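You operate a simulated robot arm through the tools that you are given. There is no shell and no other tool.

You run a simulated robot arm. Do the job below in one go: nothing can be reset, and whatever is moved stays where it is left.

Task
Swap the purple tile in the steel clamp for the beige tile.
Fine: gap dial to 0 first; the old tile stands in the wooden tile holder; close the dial to the new number till the white lamp lights; third tile, levers, valves and blue knob stay.

The check looks at the end state, three seconds after you hand in, the way a careful person would. Anything else that was tipped, shoved, dropped, spilled or broken makes it a failure.

Robot
A 7-joint arm with a three-finger gripper, fixed in place. Base frame: the origin is on the floor under the middle of its stand, x ahead of it, y to its left, z up. Lengths are in cm, angles in degrees, forces in N, time in s.
With the tool pointing down near the work surface it reaches from about 12 to 88 cm from the base axis. Its first joint turns from -166.0 to 166.0 degrees. Payload 2.94 kg.
The TCP is the grasp point between the finger pads, 3 cm short of the fingertips. In the tool frame z runs along the fingers and y along their closing line. The gripper opens to 13.2 cm; its body begins 10.7 cm behind the TCP.
Orientation is told as [roll, pitch, yaw] about the base's x, y, z axes, in that order, counted from this pose: with the fingers straight down and closing along the base's y, the tool's x points along the base's -x, its y along +y and its z along -z.

Tools
- The arm moves only by the tool apply_moves. Its arguments are lists of equal length, an entry for each row: "delta_rot": the turn, a rotation vector about the tool's x, y, z in degrees, a list of three; "dp": the shift along the tool's x, y, z in m, a list of three; "claw": the gripper command, from -1 (shut) to 1 (fully open), values between in proportion. In form: {"delta_rot": [[rx, ry, rz], ...], "dp": [[x, y, z], ...], "claw": [claw, ...]}. A call has 1 to 20 rows; each row shifts and turns the commanded pose from where the row before left it, along the tool's axes as they then stand. Each row takes 0.2 s and may step no farther than 5 cm and 8.6 degrees from the row before; otherwise, or with a gripper value out of range, the whole call is refused. A pose out of reach is approached as far as the arm can. The call stops where the force on the tool passes 40 N (or 10 N more than at its start, if that is more) or the arm is blocked; 0.2 s more then pass. The fingers move at their own pace (about 3.74 cm/s each) and stop on an object; they squeeze with about 28 N. The grip force told is the motor's: it shows also when the fingers shut on nothing. Time passes only in rows, and 0.2 s behind the last, so rows that do not move let the fingers close. It gives the time, the measured TCP pose, the force on the tool (base axes), the opening and the grip force at its end, in the units of the frame above (readings bear some noise), with the torque about the TCP (base axes, N m) and any sound that the robot's microphone picked up.
- Cameras (640 x 400 px; columns grow to the right, rows downward): "scene" is fixed at [40.08, -49.82, 153.78]; the picture's right is [0.99, -0.15, 0.00], its down [-0.11, -0.75, -0.66] and it looks along [0.10, 0.65, -0.76] (base axes); focal length 228 px, centre (320, 200). "wrist" rides on the gripper at [7.2, 0.3, -14.4] in the tool frame; the picture's right is [-0.04, 1.00, 0.00], its down [-0.88, -0.04, -0.48] and it looks along [-0.48, -0.02, 0.88] (tool axes); focal length 256 px, centre (320, 200). There is no depth. A picture from a camera that has moved, and an enlarged one, comes with that camera's place and axes in the base frame and with its lens.
- capture(camera): a new picture of that camera. The clock stands still meanwhile.
- raise_lower(by): moves the trunk up (or, below 0, down) by that many cm; the arm rides with it, the base frame stays. It gives what a move gives, with no picture.
- enlarge(camera, box): a new picture of the part [left, top, right, bottom] of that camera's present view, enlarged. The clock stands still meanwhile.
- finish_job(): hands the job in; it is judged then, once.

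Nothing tells you positions but the pictures and the camera data. Unless the task says otherwise, let go and move clear before handing in.

The tools are called after "Call:" by a JSON object that holds its "op" and its "data". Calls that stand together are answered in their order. apply_moves: Moves the arm, as the interface text tells. Its arguments: {"type":"object","properties":{"delta_rot":{"type":"array","items":{"type":"array","items":{"type":"number"}}},"dp":{"type":"array","items":{"type":"array","items":{"type":"number"}}},"claw":{"type":"array","items":{"type":"number"}}},"required":["delta_rot","dp","claw"]} The other tools are called the same way: raise_lower (by) moves the trunk up or down; capture (camera) takes a picture; enlarge (camera, box) takes an enlarged picture of a part of a camera's view; finish_job () hands the job in.

At the start:

```text
t: 0.0
position: [50.32, 30.2, 124.42]
tool_rot: [0.0, 0.0, -0.1]
ft_force: [0.2, 0.3, 0.4]
ft_torque: [0.02, -0.01, 0.02]
grip_width: 13.18
finger_force: 0.0
trunk travel left (down, up): [-25.0, 29.0]
```

scene: 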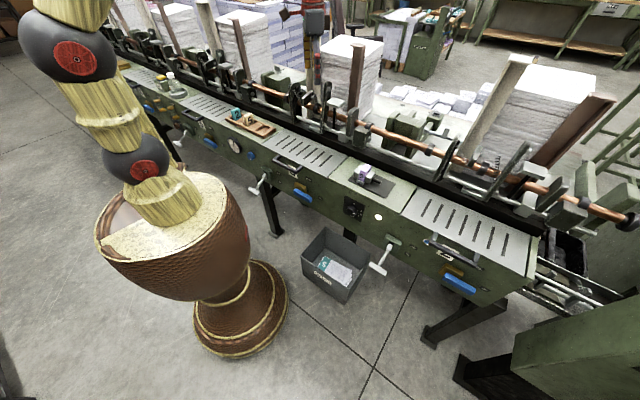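
wrist: 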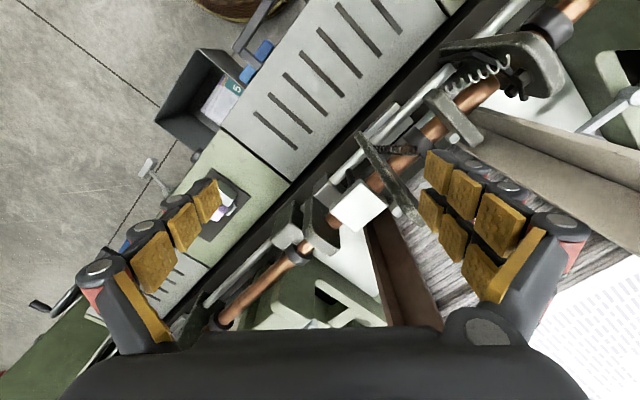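

I see a long green machine with a clamp near the centre of the scene picture (purple tile on a dark plate) and a wooden holder with tiles to its left. I will zoom in on these before moving anything.

Call:
{"op": "enlarge", "data": {"camera": "scene", "box": [320, 150, 420, 230]}}

Call:
{"op": "enlarge", "data": {"camera": "scene", "box": [210, 90, 310, 170]}}

Call:
{"op": "enlarge", "data": {"camera": "scene", "box": [120, 60, 480, 300]}}

Call:
{"op": "enlarge", "data": {"camera": "wrist", "box": [130, 130, 290, 270]}}

```text
5.00 times, centred on (370, 190) of scene
camera zoom: at [40.08, -49.82, 153.78], right [0.99, -0.15, 0.0], down [-0.11, -0.75, -0.66], along [0.1, 0.65, -0.76], focal length 1137 px, centre (70, 250)
```

zoom: 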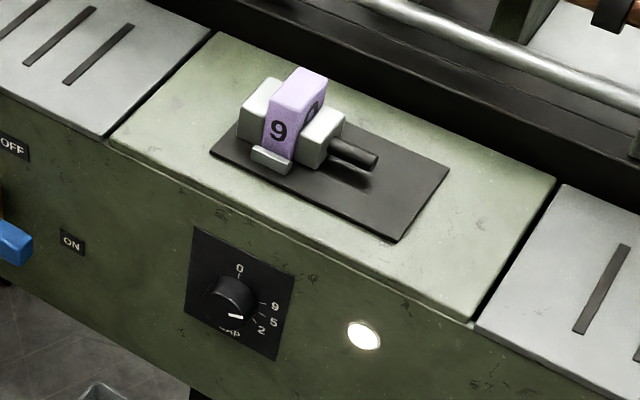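

```text
5.00 times, centred on (260, 130) of scene
camera zoom: at [40.08, -49.82, 153.78], right [0.99, -0.15, 0.0], down [-0.11, -0.75, -0.66], along [0.1, 0.65, -0.76], focal length 1137 px, centre (620, 550)
```

zoom: 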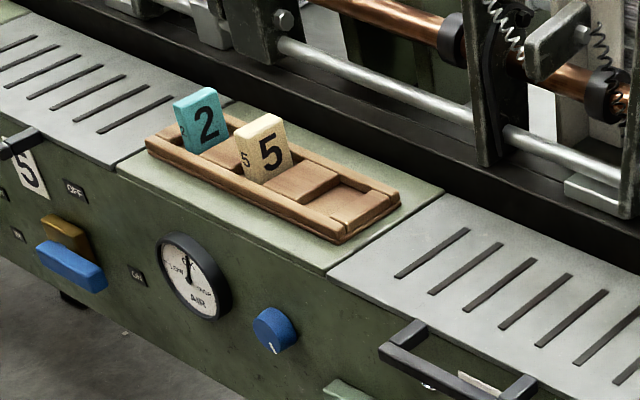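

```text
1.67 times, centred on (300, 180) of scene
camera zoom: at [40.08, -49.82, 153.78], right [0.99, -0.15, 0.0], down [-0.11, -0.75, -0.66], along [0.1, 0.65, -0.76], focal length 379 px, centre (353, 233)
```

zoom: 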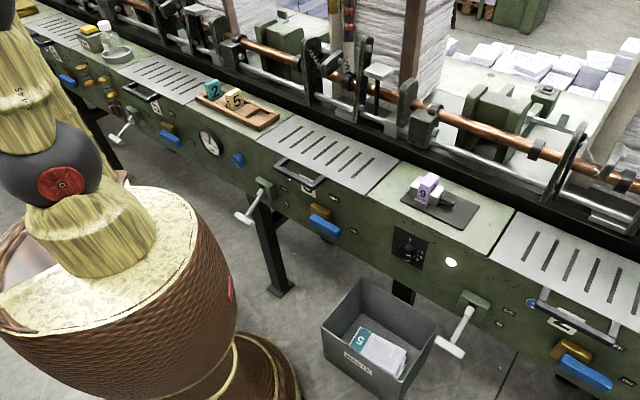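

```text
2.86 times, centred on (210, 200) of wrist
camera zoom: at [43.17, 30.59, 138.67], right [0.04, 1.0, 0.0], down [0.88, -0.04, 0.48], along [0.48, -0.02, -0.88], focal length 731 px, centre (634, 200)
```

zoom: 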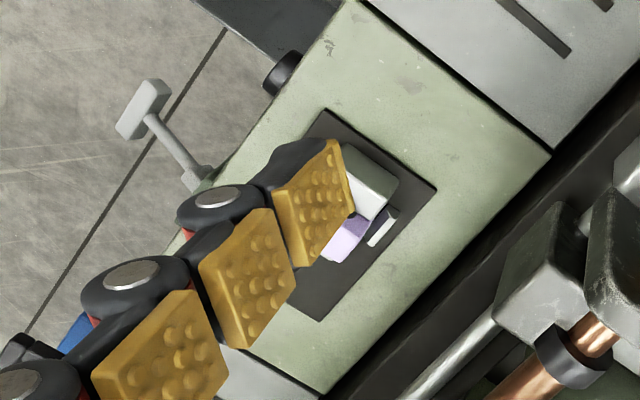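

The clamp (purple 9 in it) seems to be near (66, 11, 93), its gap dial on the front panel near (62, 5, 82), and the holder with teal 2 and beige 5 near (20, 60, 91). The machine runs at about -45° in base yaw. I'll turn the tool to match and move the wrist camera in to look at the clamp from above.

Call:
{"op": "apply_moves", "data": {"delta_rot": [[0, 0, -7.5], [0, 0, -7.5], [0, 0, -7.5], [0, 0, -7.5], [0, 0, -7.5], [0, 0, -7.5], [0, 0, 0], [0, 0, 0], [0, 0, 0], [0, 0, 0], [0, 0, 0], [0, 0, 0], [0, 0, 0], [0, 0, 0]], "dp": [[0, 0, 0], [0, 0, 0], [0, 0, 0], [0, 0, 0], [0, 0, 0], [0, 0, 0], [0.0174, -0.031, 0.01175], [0.0174, -0.031, 0.01175], [0.0174, -0.031, 0.01175], [0.0174, -0.031, 0.01175], [0.0174, -0.031, 0.01175], [0.0174, -0.031, 0.01175], [0.0174, -0.031, 0.01175], [0.0174, -0.031, 0.01175]], "claw": [1, 1, 1, 1, 1, 1, 1, 1, 1, 1, 1, 1, 1, 1]}}

Call:
{"op": "capture", "data": {"camera": "wrist"}}

Call:
{"op": "capture", "data": {"camera": "scene"}}

```text
t: 3.0
position: [57.92, 2.85, 114.92]
tool_rot: [0.0, 0.0, 45.0]
ft_force: [0.4, -0.7, -0.6]
ft_torque: [0.02, -0.03, -0.05]
grip_width: 13.16
finger_force: 0.1
trunk travel left (down, up): [-25.0, 29.0]
```

```text
taken
camera wrist: at [52.71, -2.05, 129.16], right [-0.68, 0.74, 0.0], down [0.65, 0.59, 0.48], along [0.35, 0.32, -0.88], focal length 256 px, centre (320, 200)
```

wrist: 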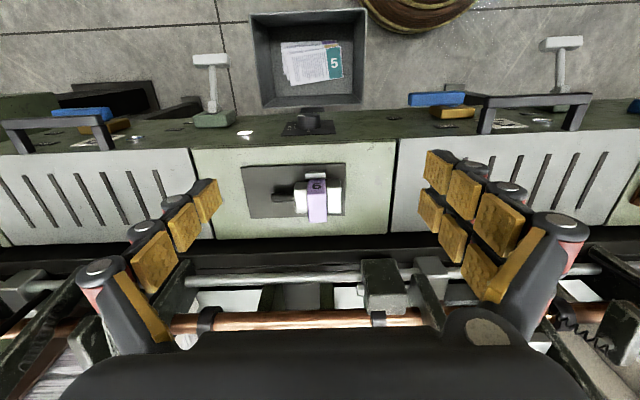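

```text
taken
```

scene: 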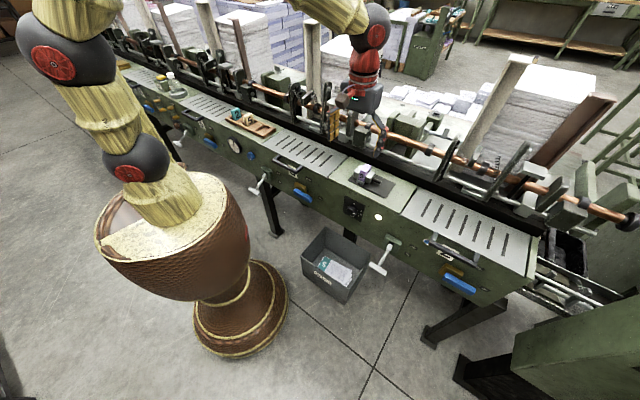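

The clamp is in plain view below the camera: purple tile between grey jaws, dial knob and lit lamp on the front panel. I'll zoom in to measure it.

Call:
{"op": "enlarge", "data": {"camera": "wrist", "box": [190, 90, 430, 240]}}

Call:
{"op": "enlarge", "data": {"camera": "wrist", "box": [232, 150, 360, 230]}}

Call:
{"op": "enlarge", "data": {"camera": "scene", "box": [340, 190, 390, 230]}}

Call:
{"op": "enlarge", "data": {"camera": "scene", "box": [225, 100, 285, 140]}}

```text
2.67 times, centred on (310, 165) of wrist
camera zoom: at [52.71, -2.05, 129.16], right [-0.68, 0.74, 0.0], down [0.65, 0.59, 0.48], along [0.35, 0.32, -0.88], focal length 683 px, centre (347, 293)
```

zoom: 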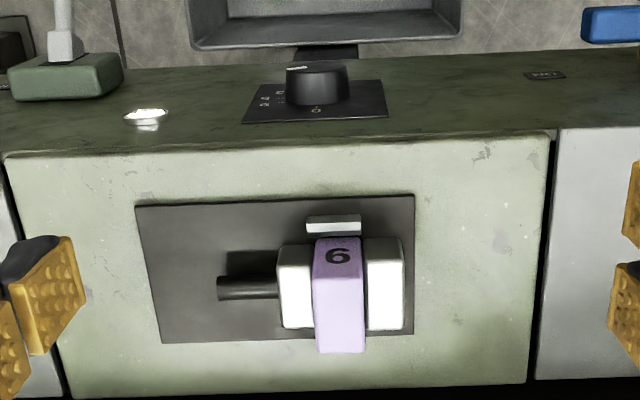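

```text
5.00 times, centred on (296, 190) of wrist
camera zoom: at [52.71, -2.05, 129.16], right [-0.68, 0.74, 0.0], down [0.65, 0.59, 0.48], along [0.35, 0.32, -0.88], focal length 1280 px, centre (440, 250)
```

zoom: 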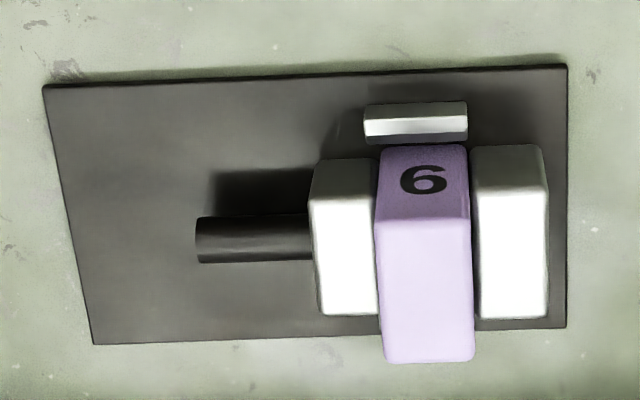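

```text
10.00 times, centred on (365, 210) of scene
camera zoom: at [40.08, -49.82, 153.78], right [0.99, -0.15, 0.0], down [-0.11, -0.75, -0.66], along [0.1, 0.65, -0.76], focal length 2275 px, centre (-130, 100)
```

zoom: 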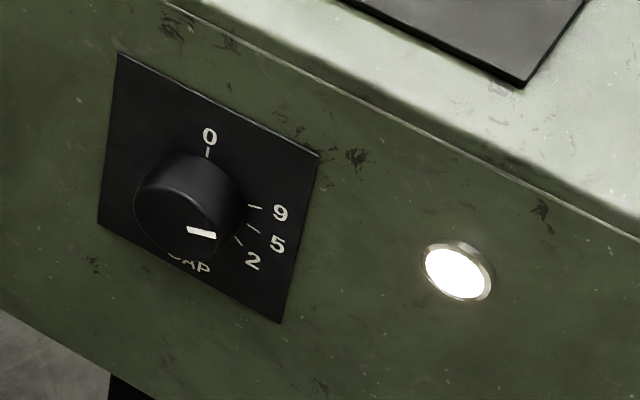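

```text
10.00 times, centred on (255, 120) of scene
camera zoom: at [40.08, -49.82, 153.78], right [0.99, -0.15, 0.0], down [-0.11, -0.75, -0.66], along [0.1, 0.65, -0.76], focal length 2275 px, centre (970, 1000)
```

zoom: 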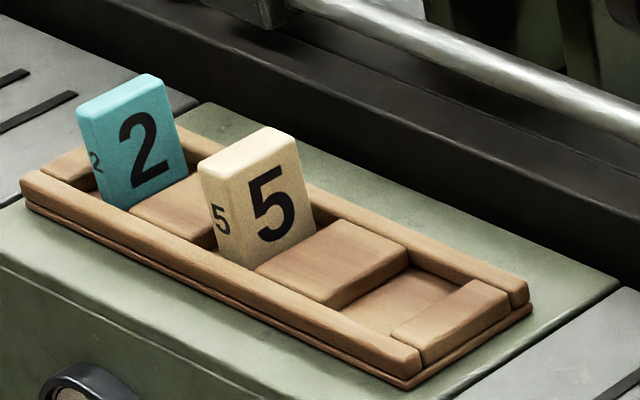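

The plate top comes out at z≈94 and the tile top at ≈100. The dial axis is near u=40.8, z≈83.6 on a vertical front face, pointing at 9 with the lamp lit. Next I'll back off from the machine, lower, and tilt the tool forward for a close front view of the dial.

Call:
{"op": "apply_moves", "data": {"delta_rot": [[0, 0, 0], [0, 0, 0], [0, 0, 0], [0, 0, 0], [0, 0, 0], [0, -7.5, 0], [0, -7.5, 0], [0, -7.5, 0], [0, -7.5, 0], [0, -7.5, 0], [0, -7.5, 0]], "dp": [[0.02, -0.004, 0.02], [0.02, -0.004, 0.03], [0.02, -0.004, 0.03], [0.02, -0.004, 0.03], [0.01, -0.003, 0.03], [0, 0, 0], [0, 0, 0], [0, 0, 0], [0, 0, 0], [0, 0, 0], [0, 0, 0]], "claw": [1, 1, 1, 1, 1, 1, 1, 1, 1, 1, 1]}}

Call:
{"op": "capture", "data": {"camera": "wrist"}}

Call:
{"op": "capture", "data": {"camera": "scene"}}

```text
t: 5.4
position: [53.09, -4.83, 100.93]
tool_rot: [-0.1, -45.1, 45.0]
ft_force: [0.2, 0.7, 0.9]
ft_torque: [-0.02, 0.04, 0.01]
grip_width: 13.19
finger_force: 0.1
trunk travel left (down, up): [-25.0, 29.0]
```

```text
taken
camera wrist: at [42.01, -15.43, 105.92], right [-0.68, 0.73, 0.03], down [0.23, 0.17, 0.96], along [0.69, 0.66, -0.28], focal length 256 px, centre (320, 200)
```

wrist: 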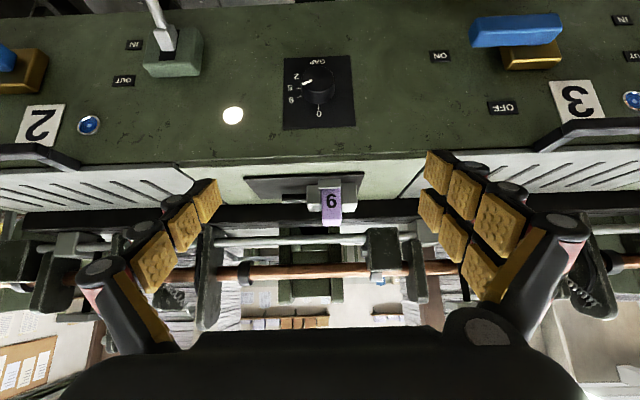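

```text
taken
```

scene: 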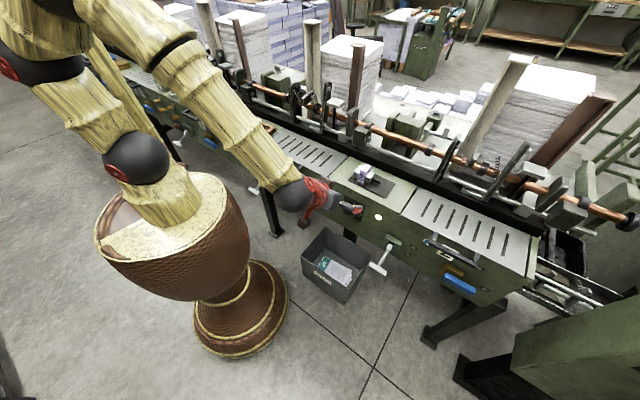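

The front panel with the GAP dial is now in view (upside down). I'll zoom in on the dial.

Call:
{"op": "enlarge", "data": {"camera": "wrist", "box": [270, 45, 370, 135]}}

Call:
{"op": "enlarge", "data": {"camera": "wrist", "box": [200, 40, 420, 240]}}

Call:
{"op": "enlarge", "data": {"camera": "scene", "box": [240, 130, 440, 290]}}

```text
4.44 times, centred on (320, 90) of wrist
camera zoom: at [42.01, -15.43, 105.92], right [-0.68, 0.73, 0.03], down [0.23, 0.17, 0.96], along [0.69, 0.66, -0.28], focal length 1138 px, centre (320, 689)
```

zoom: 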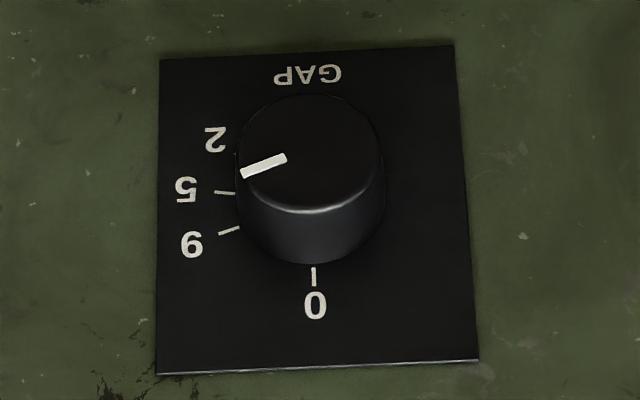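

```text
2.00 times, centred on (310, 140) of wrist
camera zoom: at [42.01, -15.43, 105.92], right [-0.68, 0.73, 0.03], down [0.23, 0.17, 0.96], along [0.69, 0.66, -0.28], focal length 512 px, centre (340, 320)
```

zoom: 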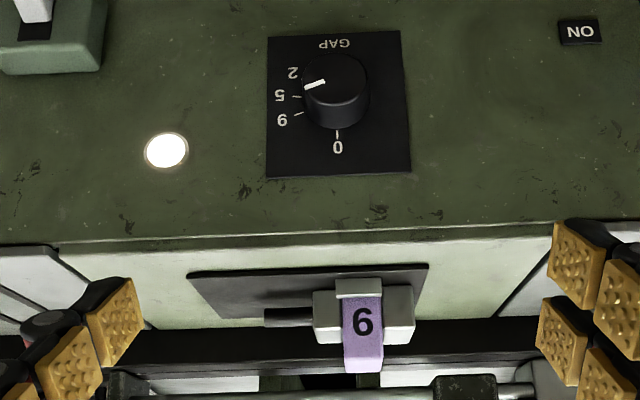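

```text
2.50 times, centred on (340, 210) of scene
camera zoom: at [40.08, -49.82, 153.78], right [0.99, -0.15, 0.0], down [-0.11, -0.75, -0.66], along [0.1, 0.65, -0.76], focal length 569 px, centre (270, 175)
```

zoom: 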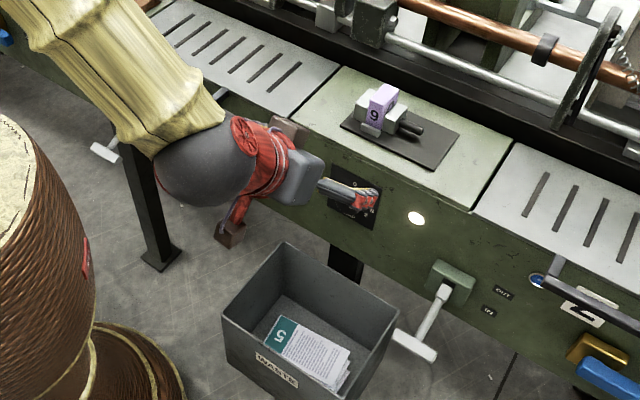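

The pointer sits at 9 (about 69° clockwise from 0) and 5 is at about 99–100°. Knob axis is at u≈40.95, z≈83.4, its front face at w≈44.1, diameter ≈4 cm. I'll bring the tool horizontal and line it up in front of the knob.

Call:
{"op": "apply_moves", "data": {"delta_rot": [[0, -7.5, 0], [0, -7.5, 0], [0, -7.5, 0], [0, -7.5, 0], [0, -7.5, 0], [0, -7.5, 0], [0, 0, 0], [0, 0, 0], [0, 0, 0], [0, 0, 0], [0, 0, 0], [0, 0, 0]], "dp": [[0, 0, 0], [0, 0, 0], [0, 0, 0], [0, 0, 0], [0, 0, 0], [0, 0, 0], [0.035, 0, 0], [0.035, 0, 0], [0.035, 0, 0], [0.035, 0, 0], [0.035, 0, 0], [0, 0, 0]], "claw": [1, 1, 1, 1, 1, 1, 0.3, 0.3, 0.3, 0.3, 0.3, 0.3]}}

Call:
{"op": "capture", "data": {"camera": "wrist"}}

Call:
{"op": "capture", "data": {"camera": "scene"}}

```text
t: 8.0
position: [52.99, -4.68, 83.39]
tool_rot: [165.1, -90.0, -120.1]
ft_force: [-0.5, 0.2, 0.1]
ft_torque: [0.0, -0.01, -0.02]
grip_width: 8.57
finger_force: 0.2
trunk travel left (down, up): [-25.0, 29.0]
```

```text
taken
camera wrist: at [42.68, -14.74, 76.16], right [-0.71, 0.71, 0.04], down [-0.31, -0.36, 0.88], along [0.64, 0.61, 0.48], focal length 256 px, centre (320, 200)
```

wrist: 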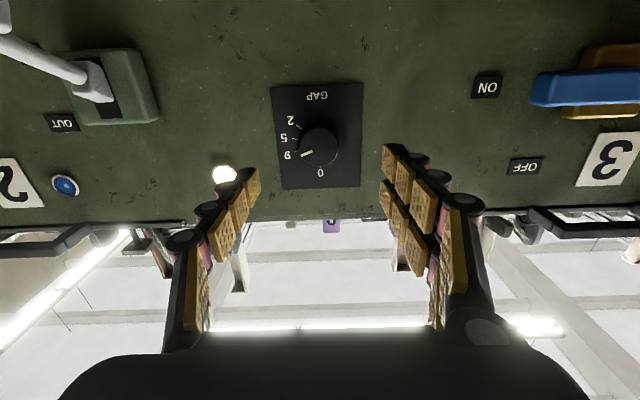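

```text
taken
```

scene: 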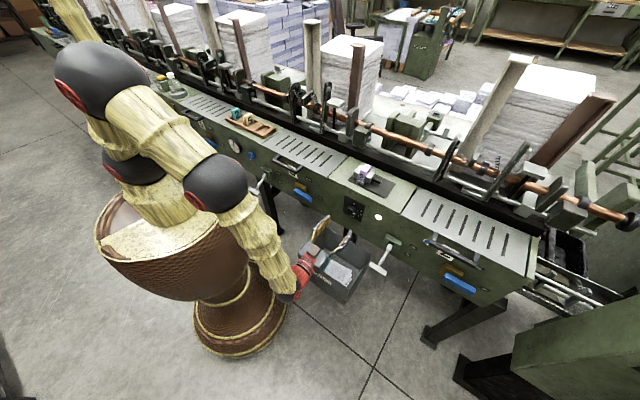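

The pose was reached and the dial is straight ahead. Before gripping I'll test how far the wrist can roll either way from this stand-off.

Call:
{"op": "apply_moves", "data": {"delta_rot": [[0, 0, -7.5], [0, 0, -7.5], [0, 0, -7.5], [0, 0, -7.5], [0, 0, -7.5], [0, 0, -7.5], [0, 0, -7.5], [0, 0, 0]], "dp": [[0, 0, 0], [0, 0, 0], [0, 0, 0], [0, 0, 0], [0, 0, 0], [0, 0, 0], [0, 0, 0], [0, 0, 0]], "claw": [0.3, 0.3, 0.3, 0.3, 0.3, 0.3, 0.3, 0.3]}}

Call:
{"op": "apply_moves", "data": {"delta_rot": [[0, 0, 7.5], [0, 0, 7.5], [0, 0, 7.5], [0, 0, 7.5], [0, 0, 7.5], [0, 0, 7.5], [0, 0, 7.5], [0, 0, 7.5], [0, 0, 7.5], [0, 0, 7.5], [0, 0, 7.5], [0, 0, 7.5], [0, 0, 7.5], [0, 0, 7.5], [0, 0, 0]], "dp": [[0, 0, 0], [0, 0, 0], [0, 0, 0], [0, 0, 0], [0, 0, 0], [0, 0, 0], [0, 0, 0], [0, 0, 0], [0, 0, 0], [0, 0, 0], [0, 0, 0], [0, 0, 0], [0, 0, 0], [0, 0, 0], [0, 0, 0]], "claw": [0.3, 0.3, 0.3, 0.3, 0.3, 0.3, 0.3, 0.3, 0.3, 0.3, 0.3, 0.3, 0.3, 0.3, 0.3]}}

Call:
{"op": "capture", "data": {"camera": "wrist"}}

```text
t: 9.8
position: [65.29, -14.94, 83.85]
tool_rot: [-89.8, -60.6, 135.2]
ft_force: [0.3, 0.3, -0.8]
ft_torque: [0.01, 0.0, -0.01]
grip_width: 8.57
finger_force: 0.0
out of reach, approached as far as the arm can: row 1, 2, 3, 4, 5, 6, 7
trunk travel left (down, up): [-25.0, 29.0]
```

```text
t: 13.0
position: [65.25, -14.9, 83.76]
tool_rot: [89.8, -14.2, -44.6]
ft_force: [-0.6, 0.1, 0.6]
ft_torque: [0.0, 0.05, -0.01]
grip_width: 8.57
finger_force: 0.1
trunk travel left (down, up): [-25.0, 29.0]
```

```text
taken
camera wrist: at [50.16, -20.15, 82.38], right [-0.14, 0.14, 0.98], down [0.28, -0.94, 0.18], along [0.95, 0.3, 0.1], focal length 256 px, centre (320, 200)
```

wrist: 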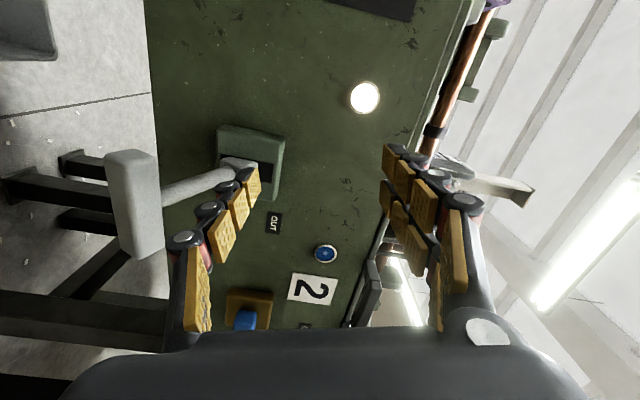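

The counter-clockwise roll is at the wrist's limit, and the arm drifted sideways to u≈57, near the T-handle. The clockwise side is free. I'll move gently up and away from the T-handle, back in front of the dial, and then check that the lever wasn't moved.

Call:
{"op": "apply_moves", "data": {"delta_rot": [[0, 0, 0], [0, 0, 0], [0, 0, 0], [0, 0, 0], [0, 0, 0], [0, 0, 0], [0, 0, 0], [0, 0, 0], [0, 0, 0]], "dp": [[0, 0.015, 0], [0, 0.015, 0], [0.022, 0, 0], [0.022, 0, 0], [0.022, 0, 0], [0.022, 0, 0], [0.022, 0, 0], [0.022, 0, 0], [0.022, 0, 0]], "claw": [0.3, 0.3, 0.3, 0.3, 0.3, 0.3, 0.3, 0.3, 0.3]}}

Call:
{"op": "capture", "data": {"camera": "scene"}}

Call:
{"op": "enlarge", "data": {"camera": "scene", "box": [300, 180, 440, 300]}}

Call:
{"op": "capture", "data": {"camera": "wrist"}}

```text
t: 15.0
position: [54.2, -3.68, 82.95]
tool_rot: [89.9, -14.4, -44.5]
ft_force: [-0.3, 0.8, 0.0]
ft_torque: [0.0, -0.01, 0.03]
grip_width: 8.59
finger_force: 0.2
trunk travel left (down, up): [-25.0, 29.0]
```

```text
taken
```

scene: 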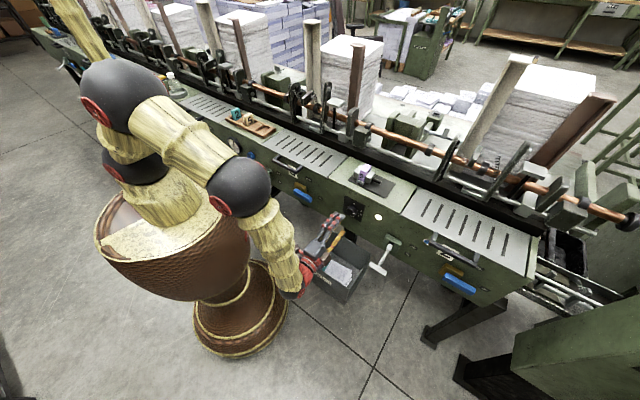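

```text
3.33 times, centred on (370, 240) of scene
camera zoom: at [40.08, -49.82, 153.78], right [0.99, -0.15, 0.0], down [-0.11, -0.75, -0.66], along [0.1, 0.65, -0.76], focal length 758 px, centre (153, 67)
```

zoom: 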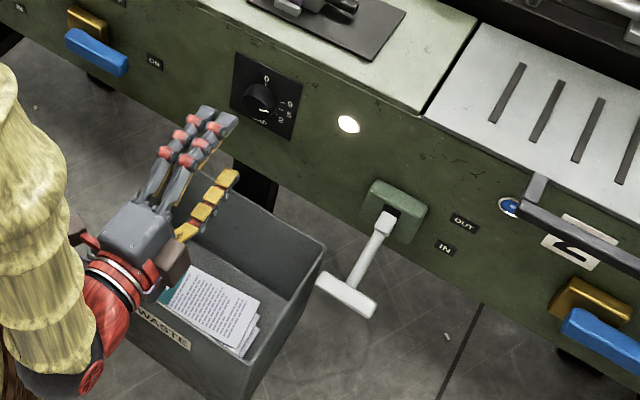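

```text
taken
camera wrist: at [39.02, -9.13, 81.41], right [-0.15, 0.15, 0.98], down [0.28, -0.94, 0.18], along [0.95, 0.3, 0.1], focal length 256 px, centre (320, 200)
```

wrist: 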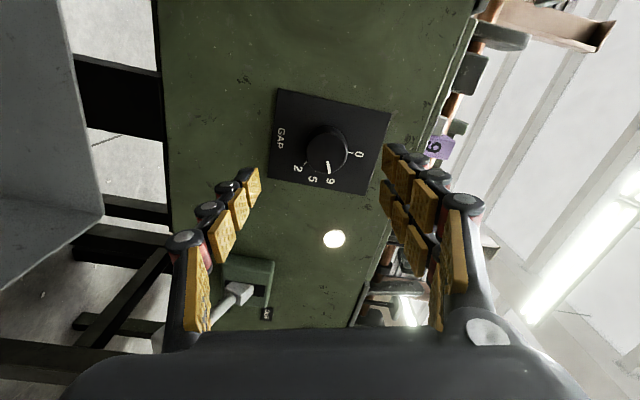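

The lever looks unmoved. The dial is ahead with the tool rolled about 76° clockwise, so I'll roll a little more, line up on the knob axis, and verify before moving in.

Call:
{"op": "apply_moves", "data": {"delta_rot": [[0, 0, 7.5], [0, 0, 7.5], [0, 0, 7.5], [0, 0, 0], [0, 0, 0]], "dp": [[0, 0, 0], [0, 0, 0], [0, 0, 0], [0, 0.0045, 0.02], [0, 0, 0.01]], "claw": [0.3, 0.3, 0.3, 0.3, 0.3]}}

Call:
{"op": "capture", "data": {"camera": "wrist"}}

Call:
{"op": "enlarge", "data": {"camera": "scene", "box": [290, 170, 410, 270]}}

```text
t: 16.2
position: [56.28, -1.76, 83.33]
tool_rot: [89.9, 8.2, -44.7]
ft_force: [-0.3, -0.3, 1.1]
ft_torque: [0.03, 0.0, 0.0]
grip_width: 8.56
finger_force: 0.0
trunk travel left (down, up): [-25.0, 29.0]
```

```text
taken
camera wrist: at [41.19, -7.02, 84.75], right [0.13, -0.13, 0.98], down [0.28, -0.95, -0.16], along [0.95, 0.3, -0.09], focal length 256 px, centre (320, 200)
```

wrist: 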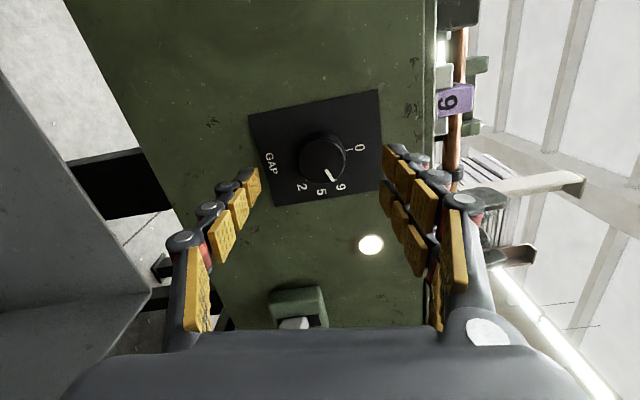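

```text
4.00 times, centred on (350, 220) of scene
camera zoom: at [40.08, -49.82, 153.78], right [0.99, -0.15, 0.0], down [-0.11, -0.75, -0.66], along [0.1, 0.65, -0.76], focal length 910 px, centre (200, 120)
```

zoom: 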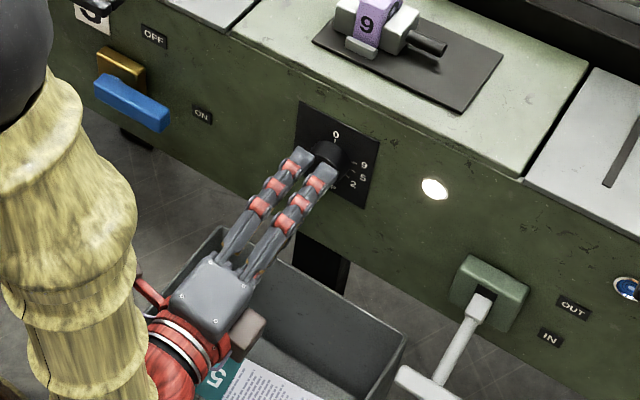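

The knob sits almost centred between the fingers. I'll zoom in to measure the residual offset.

Call:
{"op": "enlarge", "data": {"camera": "wrist", "box": [240, 80, 400, 220]}}

```text
2.86 times, centred on (320, 150) of wrist
camera zoom: at [41.19, -7.02, 84.75], right [0.13, -0.13, 0.98], down [0.28, -0.95, -0.16], along [0.95, 0.3, -0.09], focal length 731 px, centre (320, 343)
```

zoom: 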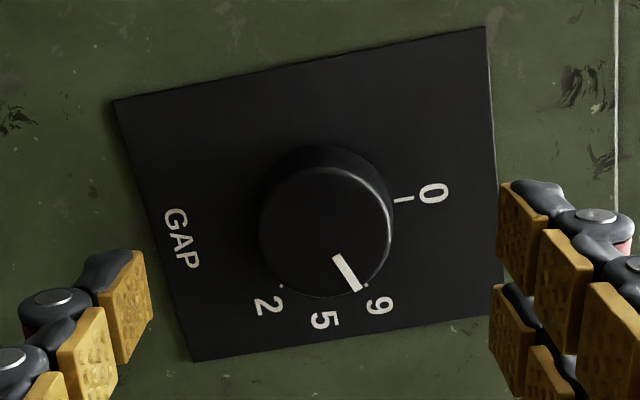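

The knob centre is offset just ~0.17 cm upward. I'll correct this, advance so the fingertips nearly reach the panel, and close on the knob.

Call:
{"op": "apply_moves", "data": {"delta_rot": [[0, 0, 0], [0, 0, 0], [0, 0, 0], [0, 0, 0], [0, 0, 0]], "dp": [[0, 0.0015, 0.012], [0, 0, 0.012], [0, 0, 0.01], [0, 0, 0.005], [0, 0, 0]], "claw": [0.3, 0.3, 0.3, 0.3, 0.3]}}

Call:
{"op": "capture", "data": {"camera": "wrist"}}

Call:
{"op": "enlarge", "data": {"camera": "scene", "box": [310, 170, 410, 250]}}

```text
t: 17.4
position: [59.03, 0.97, 83.66]
tool_rot: [89.8, 8.2, -44.6]
ft_force: [-0.4, -0.3, -0.6]
ft_torque: [-0.02, 0.0, -0.01]
grip_width: 8.57
finger_force: 0.0
trunk travel left (down, up): [-25.0, 29.0]
```

```text
taken
camera wrist: at [43.89, -4.21, 84.88], right [0.13, -0.13, 0.98], down [0.28, -0.95, -0.16], along [0.95, 0.3, -0.09], focal length 256 px, centre (320, 200)
```

wrist: 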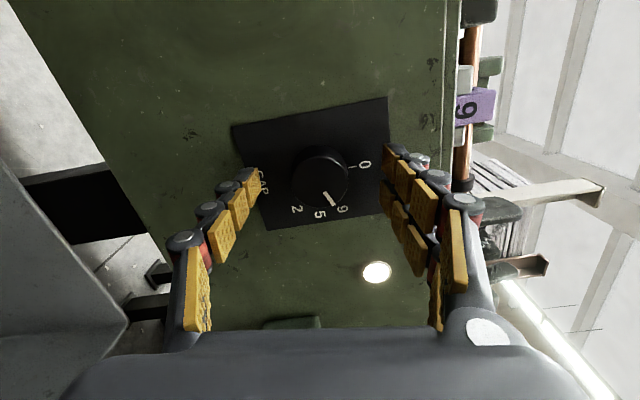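

```text
5.00 times, centred on (360, 210) of scene
camera zoom: at [40.08, -49.82, 153.78], right [0.99, -0.15, 0.0], down [-0.11, -0.75, -0.66], along [0.1, 0.65, -0.76], focal length 1137 px, centre (120, 150)
```

zoom: 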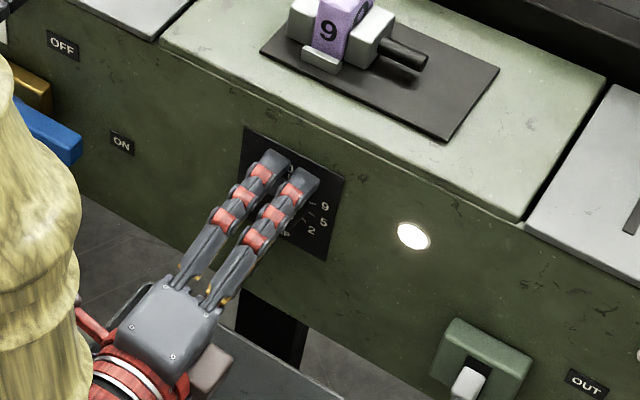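

Aligned: the knob is centred between the fingers and there's no contact force. Closing on the knob now.

Call:
{"op": "apply_moves", "data": {"delta_rot": [[0, 0, 0], [0, 0, 0], [0, 0, 0], [0, 0, 0], [0, 0, 0], [0, 0, 0], [0, 0, 0]], "dp": [[0, 0, 0], [0, 0, 0], [0, 0, 0], [0, 0, 0], [0, 0, 0], [0, 0, 0], [0, 0, 0]], "claw": [-1, -1, -1, -1, -1, -1, -1]}}

Call:
{"op": "capture", "data": {"camera": "wrist"}}

```text
t: 19.0
position: [58.86, 0.99, 83.39]
tool_rot: [89.7, 8.2, -44.5]
ft_force: [-1.7, -0.6, -7.1]
ft_torque: [-0.24, 0.23, -0.15]
grip_width: 3.97
finger_force: 44.6
trunk travel left (down, up): [-25.0, 29.0]
```

```text
taken
camera wrist: at [43.87, -4.21, 84.85], right [0.13, -0.13, 0.98], down [0.28, -0.95, -0.16], along [0.95, 0.3, -0.09], focal length 256 px, centre (320, 200)
```

wrist: 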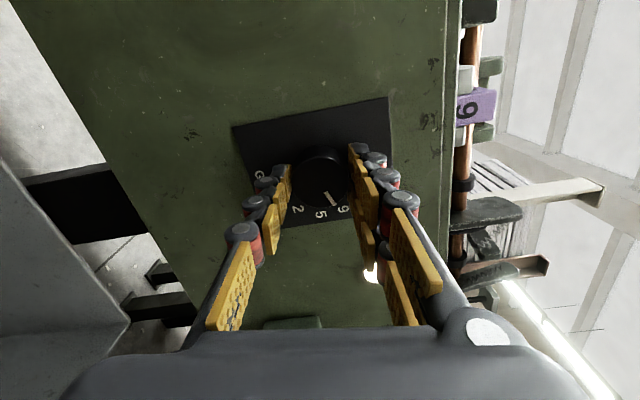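

The gripper holds the knob (width 3.97 cm). I'll ease out the small downward load and start turning counter-clockwise toward 0.

Call:
{"op": "apply_moves", "data": {"delta_rot": [[0, 0, 0], [0, 0, -4], [0, 0, -4], [0, 0, -4], [0, 0, -4], [0, 0, -4]], "dp": [[0, -0.002, 0], [0, 0, 0], [0, 0, 0], [0, 0, 0], [0, 0, 0], [0, 0, 0]], "claw": [-1, -1, -1, -1, -1, -1]}}

Call:
{"op": "enlarge", "data": {"camera": "wrist", "box": [240, 80, 400, 240]}}

Call:
{"op": "enlarge", "data": {"camera": "scene", "box": [310, 150, 410, 230]}}

```text
t: 20.4
position: [59.04, 0.97, 83.5]
tool_rot: [90.0, -11.9, -44.6]
ft_force: [-4.0, 1.0, 13.7]
ft_torque: [0.05, -0.09, 0.65]
grip_width: 3.96
finger_force: 44.9
trunk travel left (down, up): [-25.0, 29.0]
```

```text
2.50 times, centred on (320, 160) of wrist
camera zoom: at [43.86, -4.21, 82.24], right [-0.12, 0.12, 0.99], down [0.28, -0.95, 0.15], along [0.95, 0.3, 0.08], focal length 640 px, centre (320, 300)
```

zoom: 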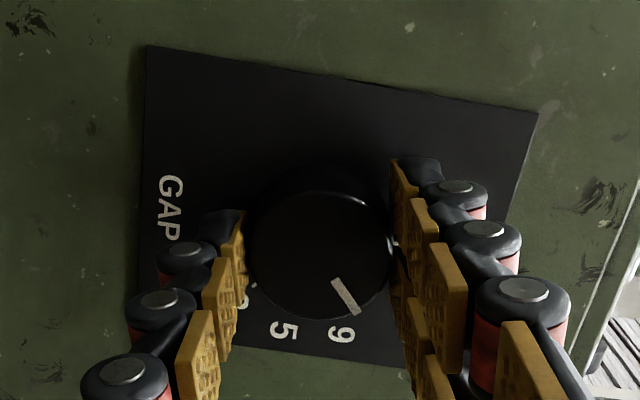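

```text
5.00 times, centred on (360, 190) of scene
camera zoom: at [40.08, -49.82, 153.78], right [0.99, -0.15, 0.0], down [-0.11, -0.75, -0.66], along [0.1, 0.65, -0.76], focal length 1137 px, centre (120, 250)
```

zoom: 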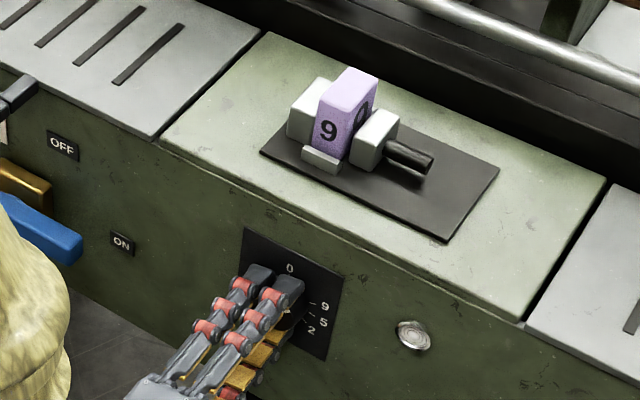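

The knob is turning with the grip: the lamp went out and the jaw is opening. I'll keep turning toward 0 with a small vertical correction.

Call:
{"op": "apply_moves", "data": {"delta_rot": [[0, 0, -4], [0, 0, -4], [0, 0, -4], [0, 0, -4], [0, 0, -4], [0, 0, -4], [0, 0, -4], [0, 0, -4], [0, 0, -4], [0, 0, -4]], "dp": [[0, 0.001, 0], [0, 0, 0], [0, 0, 0], [0, 0, 0], [0, 0, 0], [0, 0, 0], [0, 0, 0], [0, 0, 0], [0, 0, 0], [0, 0, 0]], "claw": [-1, -1, -1, -1, -1, -1, -1, -1, -1, -1]}}

Call:
{"op": "enlarge", "data": {"camera": "wrist", "box": [240, 80, 400, 240]}}

Call:
{"op": "enlarge", "data": {"camera": "scene", "box": [310, 150, 410, 230]}}

```text
t: 22.6
position: [59.02, 0.97, 83.53]
tool_rot: [89.9, -51.8, -44.5]
ft_force: [-0.5, -3.9, 6.3]
ft_torque: [-0.36, 0.41, 0.17]
grip_width: 3.97
finger_force: 45.3
trunk travel left (down, up): [-25.0, 29.0]
```

```text
2.50 times, centred on (320, 160) of wrist
camera zoom: at [45.6, -5.93, 77.94], right [-0.54, 0.53, 0.65], down [0.07, -0.74, 0.67], along [0.84, 0.41, 0.36], focal length 640 px, centre (320, 300)
```

zoom: 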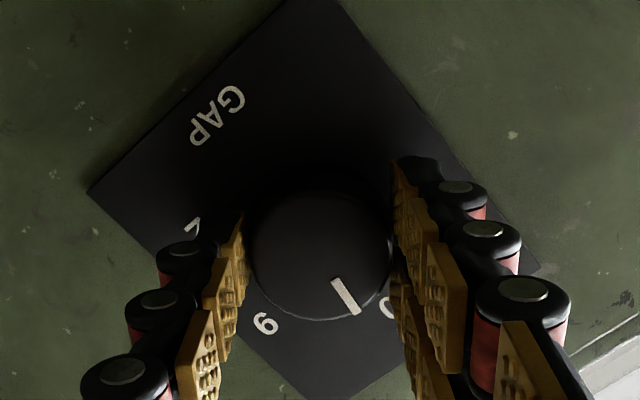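

```text
5.00 times, centred on (360, 190) of scene
camera zoom: at [40.08, -49.82, 153.78], right [0.99, -0.15, 0.0], down [-0.11, -0.75, -0.66], along [0.1, 0.65, -0.76], focal length 1137 px, centre (120, 250)
```

zoom: 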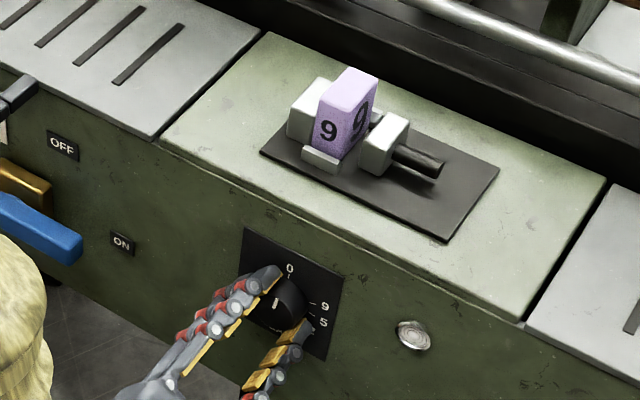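

The dial has turned 60°, with about 8–9° left to 0. I'll finish the turn.

Call:
{"op": "apply_moves", "data": {"delta_rot": [[0, 0, -3], [0, 0, -3], [0, 0, -2.5], [0, 0, 0]], "dp": [[0, 0, 0], [0, 0, 0], [0, 0, 0], [0, 0, 0]], "claw": [-1, -1, -1, -1]}}

Call:
{"op": "enlarge", "data": {"camera": "wrist", "box": [240, 80, 400, 240]}}

Call:
{"op": "enlarge", "data": {"camera": "scene", "box": [340, 190, 390, 230]}}

```text
t: 23.6
position: [58.98, 1.12, 83.56]
tool_rot: [89.9, -60.3, -44.6]
ft_force: [-0.7, -4.7, 3.9]
ft_torque: [0.34, 0.35, -0.11]
grip_width: 3.95
finger_force: 44.9
trunk travel left (down, up): [-25.0, 29.0]
```

```text
2.50 times, centred on (320, 160) of wrist
camera zoom: at [46.21, -6.54, 77.31], right [-0.6, 0.6, 0.53], down [0.0, -0.67, 0.75], along [0.8, 0.45, 0.4], focal length 640 px, centre (320, 300)
```

zoom: 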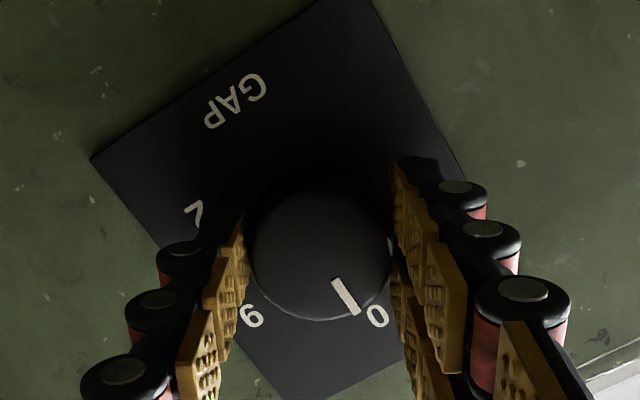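

```text
10.00 times, centred on (365, 210) of scene
camera zoom: at [40.08, -49.82, 153.78], right [0.99, -0.15, 0.0], down [-0.11, -0.75, -0.66], along [0.1, 0.65, -0.76], focal length 2275 px, centre (-130, 100)
```

zoom: 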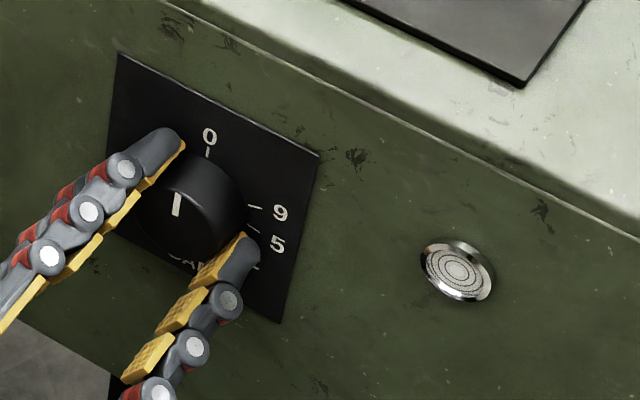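

The pointer now stands at 0 and the moving jaw has opened. I'll release the knob, back straight out, and check.

Call:
{"op": "apply_moves", "data": {"delta_rot": [[0, 0, 0], [0, 0, 0], [0, 0, 0], [0, 0, 0], [0, 0, 0], [0, 0, 0], [0, 0, 0], [0, 0, 0], [0, 0, 0]], "dp": [[0, 0, 0], [0, 0, 0], [0, 0, 0], [0, 0, 0], [0, 0, 0], [0, 0, -0.02], [0, 0, -0.03], [0, 0, -0.03], [0, 0, -0.03]], "claw": [0.3, 0.3, 0.3, 0.3, 0.3, 0.3, 0.3, 0.3, 0.3]}}

Call:
{"op": "enlarge", "data": {"camera": "scene", "box": [340, 190, 390, 230]}}

Call:
{"op": "enlarge", "data": {"camera": "scene", "box": [340, 155, 410, 205]}}

Call:
{"op": "capture", "data": {"camera": "wrist"}}

```text
t: 25.6
position: [51.22, -6.85, 83.32]
tool_rot: [89.8, -60.2, -44.4]
ft_force: [0.3, -0.4, -0.3]
ft_torque: [-0.02, 0.02, -0.03]
grip_width: 8.6
finger_force: 0.0
trunk travel left (down, up): [-25.0, 29.0]
```

```text
10.00 times, centred on (365, 210) of scene
camera zoom: at [40.08, -49.82, 153.78], right [0.99, -0.15, 0.0], down [-0.11, -0.75, -0.66], along [0.1, 0.65, -0.76], focal length 2275 px, centre (-130, 100)
```

zoom: 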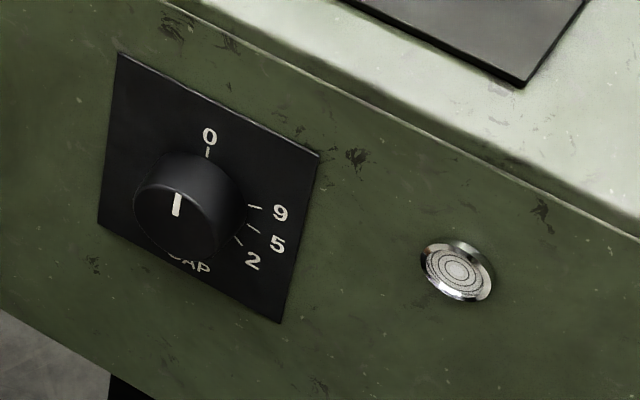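

```text
8.00 times, centred on (375, 180) of scene
camera zoom: at [40.08, -49.82, 153.78], right [0.99, -0.15, 0.0], down [-0.11, -0.75, -0.66], along [0.1, 0.65, -0.76], focal length 1820 px, centre (-120, 360)
```

zoom: 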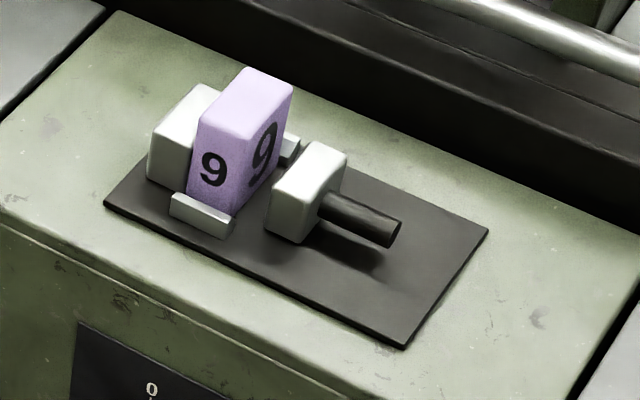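

```text
taken
camera wrist: at [38.47, -14.34, 77.3], right [-0.6, 0.59, 0.53], down [0.0, -0.67, 0.75], along [0.8, 0.45, 0.4], focal length 256 px, centre (320, 200)
```

wrist: 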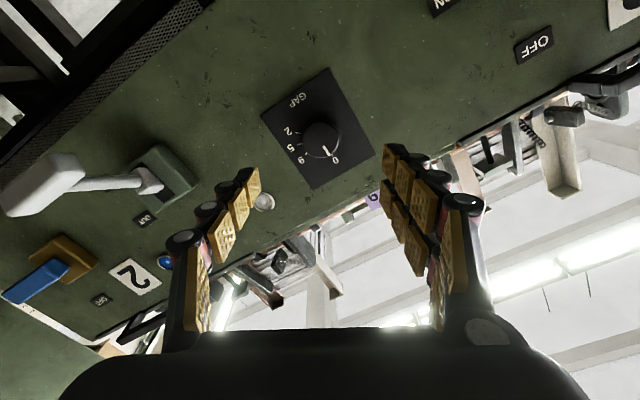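

The dial stands at 0, the lamp is off and the tile is free, with a gap to the moving jaw. I'll raise the hand clear in front of the machine and tilt the tool back to pointing down.

Call:
{"op": "apply_moves", "data": {"delta_rot": [[0, 0, 0], [0, 0, 0], [0, 0, 0], [0, 0, 0], [0, 0, 0], [0, 0, 0], [0, 0, 0], [0, 0, 0], [0, 0, 0]], "dp": [[-0.0344, 0.0196, 0], [-0.0344, 0.0196, 0], [-0.0344, 0.0196, 0], [-0.0344, 0.0196, 0], [-0.0344, 0.0196, 0], [-0.0344, 0.0196, 0], [-0.0344, 0.0196, 0], [-0.0344, 0.0196, 0], [0, 0, 0]], "claw": [0.3, 0.3, 0.3, 0.3, 0.3, 0.3, 0.3, 0.3, 0.3]}}

Call:
{"op": "apply_moves", "data": {"delta_rot": [[4.05, 7.1, 0], [4.05, 7.1, 0], [4.05, 7.1, 0], [4.05, 7.1, 0], [4.05, 7.1, 0], [4.05, 7.1, 0], [4.05, 7.1, 0], [4.05, 7.1, 0], [4.05, 7.1, 0], [4.05, 7.1, 0], [4.05, 7.1, 0], [0, 0, 0]], "dp": [[0, 0, 0], [0, 0, 0], [0, 0, 0], [0, 0, 0], [0, 0, 0], [0, 0, 0], [0, 0, 0], [0, 0, 0], [0, 0, 0], [0, 0, 0], [0, 0, 0], [0, 0, 0]], "claw": [0.3, 0.3, 0.3, 0.3, 0.3, 0.3, 0.3, 0.3, 0.3, 0.3, 0.3, 0.3]}}

```text
t: 27.6
position: [51.4, -6.79, 115.06]
tool_rot: [89.8, -60.4, -44.3]
ft_force: [0.7, 0.1, 0.8]
ft_torque: [-0.01, 0.01, -0.02]
grip_width: 8.57
finger_force: 0.1
trunk travel left (down, up): [-25.0, 29.0]
```

```text
t: 30.2
position: [51.35, -6.73, 115.2]
tool_rot: [-0.1, 0.1, 15.7]
ft_force: [0.3, 0.4, -0.2]
ft_torque: [-0.01, 0.01, 0.0]
grip_width: 8.57
finger_force: 0.1
trunk travel left (down, up): [-25.0, 29.0]
```

The tool points down again at yaw ~16°. I'll turn it to 45° and hover in front of the clamp for a close look.

Call:
{"op": "apply_moves", "data": {"delta_rot": [[0, 0, -7.325], [0, 0, -7.325], [0, 0, -7.325], [0, 0, -7.325], [0, 0, 0], [0, 0, 0], [0, 0, 0], [0, 0, 0], [0, 0, 0]], "dp": [[0, 0, 0], [0, 0, 0], [0, 0, 0], [0, 0, 0], [-0.03, 0.003, 0], [-0.03, 0.003, 0], [-0.03, 0.003, 0], [-0.025, 0.003, 0], [0, 0, 0]], "claw": [0.3, 0.3, 0.3, 0.3, 0.0, -0.2, -0.2, -0.2, -0.2]}}

Call:
{"op": "capture", "data": {"camera": "wrist"}}

Call:
{"op": "enlarge", "data": {"camera": "wrist", "box": [240, 140, 368, 220]}}

Call:
{"op": "capture", "data": {"camera": "scene"}}

```text
t: 32.2
position: [58.56, 2.02, 115.25]
tool_rot: [-0.2, 0.0, 44.9]
ft_force: [0.2, -0.3, -0.1]
ft_torque: [0.0, 0.0, 0.02]
grip_width: 5.29
finger_force: 0.0
trunk travel left (down, up): [-25.0, 29.0]
```

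```text
taken
camera wrist: at [53.31, -2.74, 129.55], right [-0.68, 0.74, 0.0], down [0.65, 0.6, 0.48], along [0.35, 0.32, -0.88], focal length 256 px, centre (320, 200)
```

wrist: 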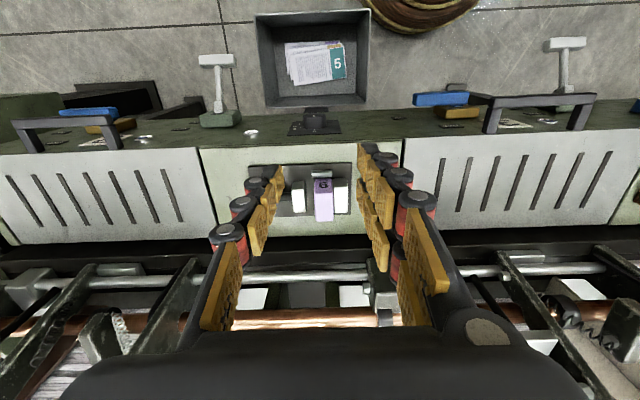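

```text
5.00 times, centred on (304, 180) of wrist
camera zoom: at [53.31, -2.74, 129.55], right [-0.68, 0.74, 0.0], down [0.65, 0.6, 0.48], along [0.35, 0.32, -0.88], focal length 1280 px, centre (400, 300)
```

zoom: 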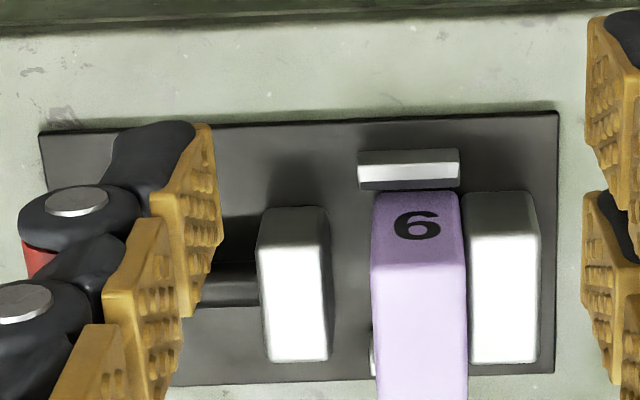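

```text
taken
```

scene: 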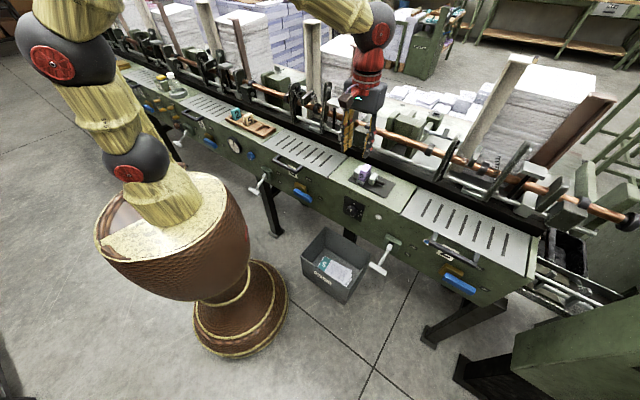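

The tile is still standing against the fixed jaw: u≈38.6–41.0, w≈50.9–55.2, top z≈99.9. Jaw tops are at z≈97. I'll move over the tile and come down to a hover above it to check alignment.

Call:
{"op": "apply_moves", "data": {"delta_rot": [[0, 0, 0], [0, 0, 0], [0, 0, 0], [0, 0, 0], [0, 0, 0], [0, 0, 0], [0, 0, 0], [0, 0, 0]], "dp": [[-0.0254, 0.0005, 0], [-0.0254, 0.0005, 0], [-0.0254, 0.0005, 0], [-0.0254, 0.0005, 0], [0, 0, 0.03], [0, 0, 0.03], [0, 0, 0.03], [0, 0, 0.01]], "claw": [-0.2, -0.2, -0.2, -0.2, -0.2, -0.2, -0.2, -0.2]}}

Call:
{"op": "capture", "data": {"camera": "wrist"}}

Call:
{"op": "enlarge", "data": {"camera": "scene", "box": [320, 110, 440, 210]}}

```text
t: 34.0
position: [65.63, 9.42, 105.17]
tool_rot: [0.0, -0.1, 45.0]
ft_force: [0.2, 0.2, -0.4]
ft_torque: [-0.01, 0.0, -0.01]
grip_width: 5.3
finger_force: 0.1
trunk travel left (down, up): [-25.0, 29.0]
```

```text
taken
camera wrist: at [60.28, 4.65, 119.44], right [-0.68, 0.74, 0.0], down [0.65, 0.6, 0.48], along [0.35, 0.32, -0.88], focal length 256 px, centre (320, 200)
```

wrist: 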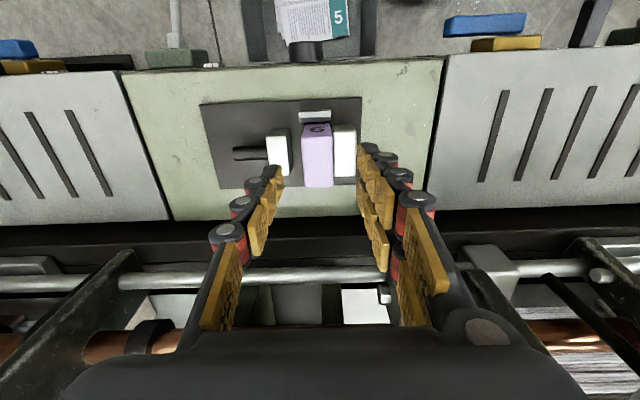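

```text
4.00 times, centred on (380, 160) of scene
camera zoom: at [40.08, -49.82, 153.78], right [0.99, -0.15, 0.0], down [-0.11, -0.75, -0.66], along [0.1, 0.65, -0.76], focal length 910 px, centre (80, 360)
```

zoom: 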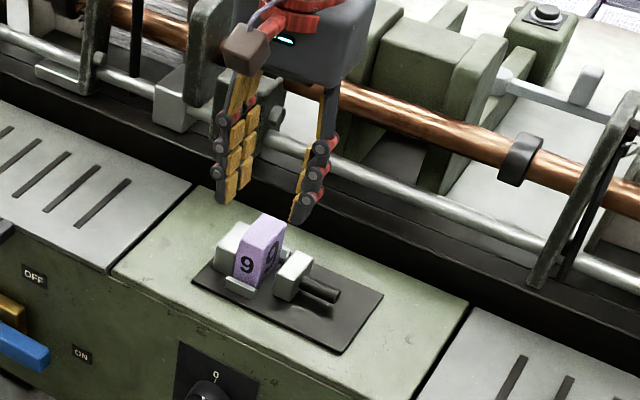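

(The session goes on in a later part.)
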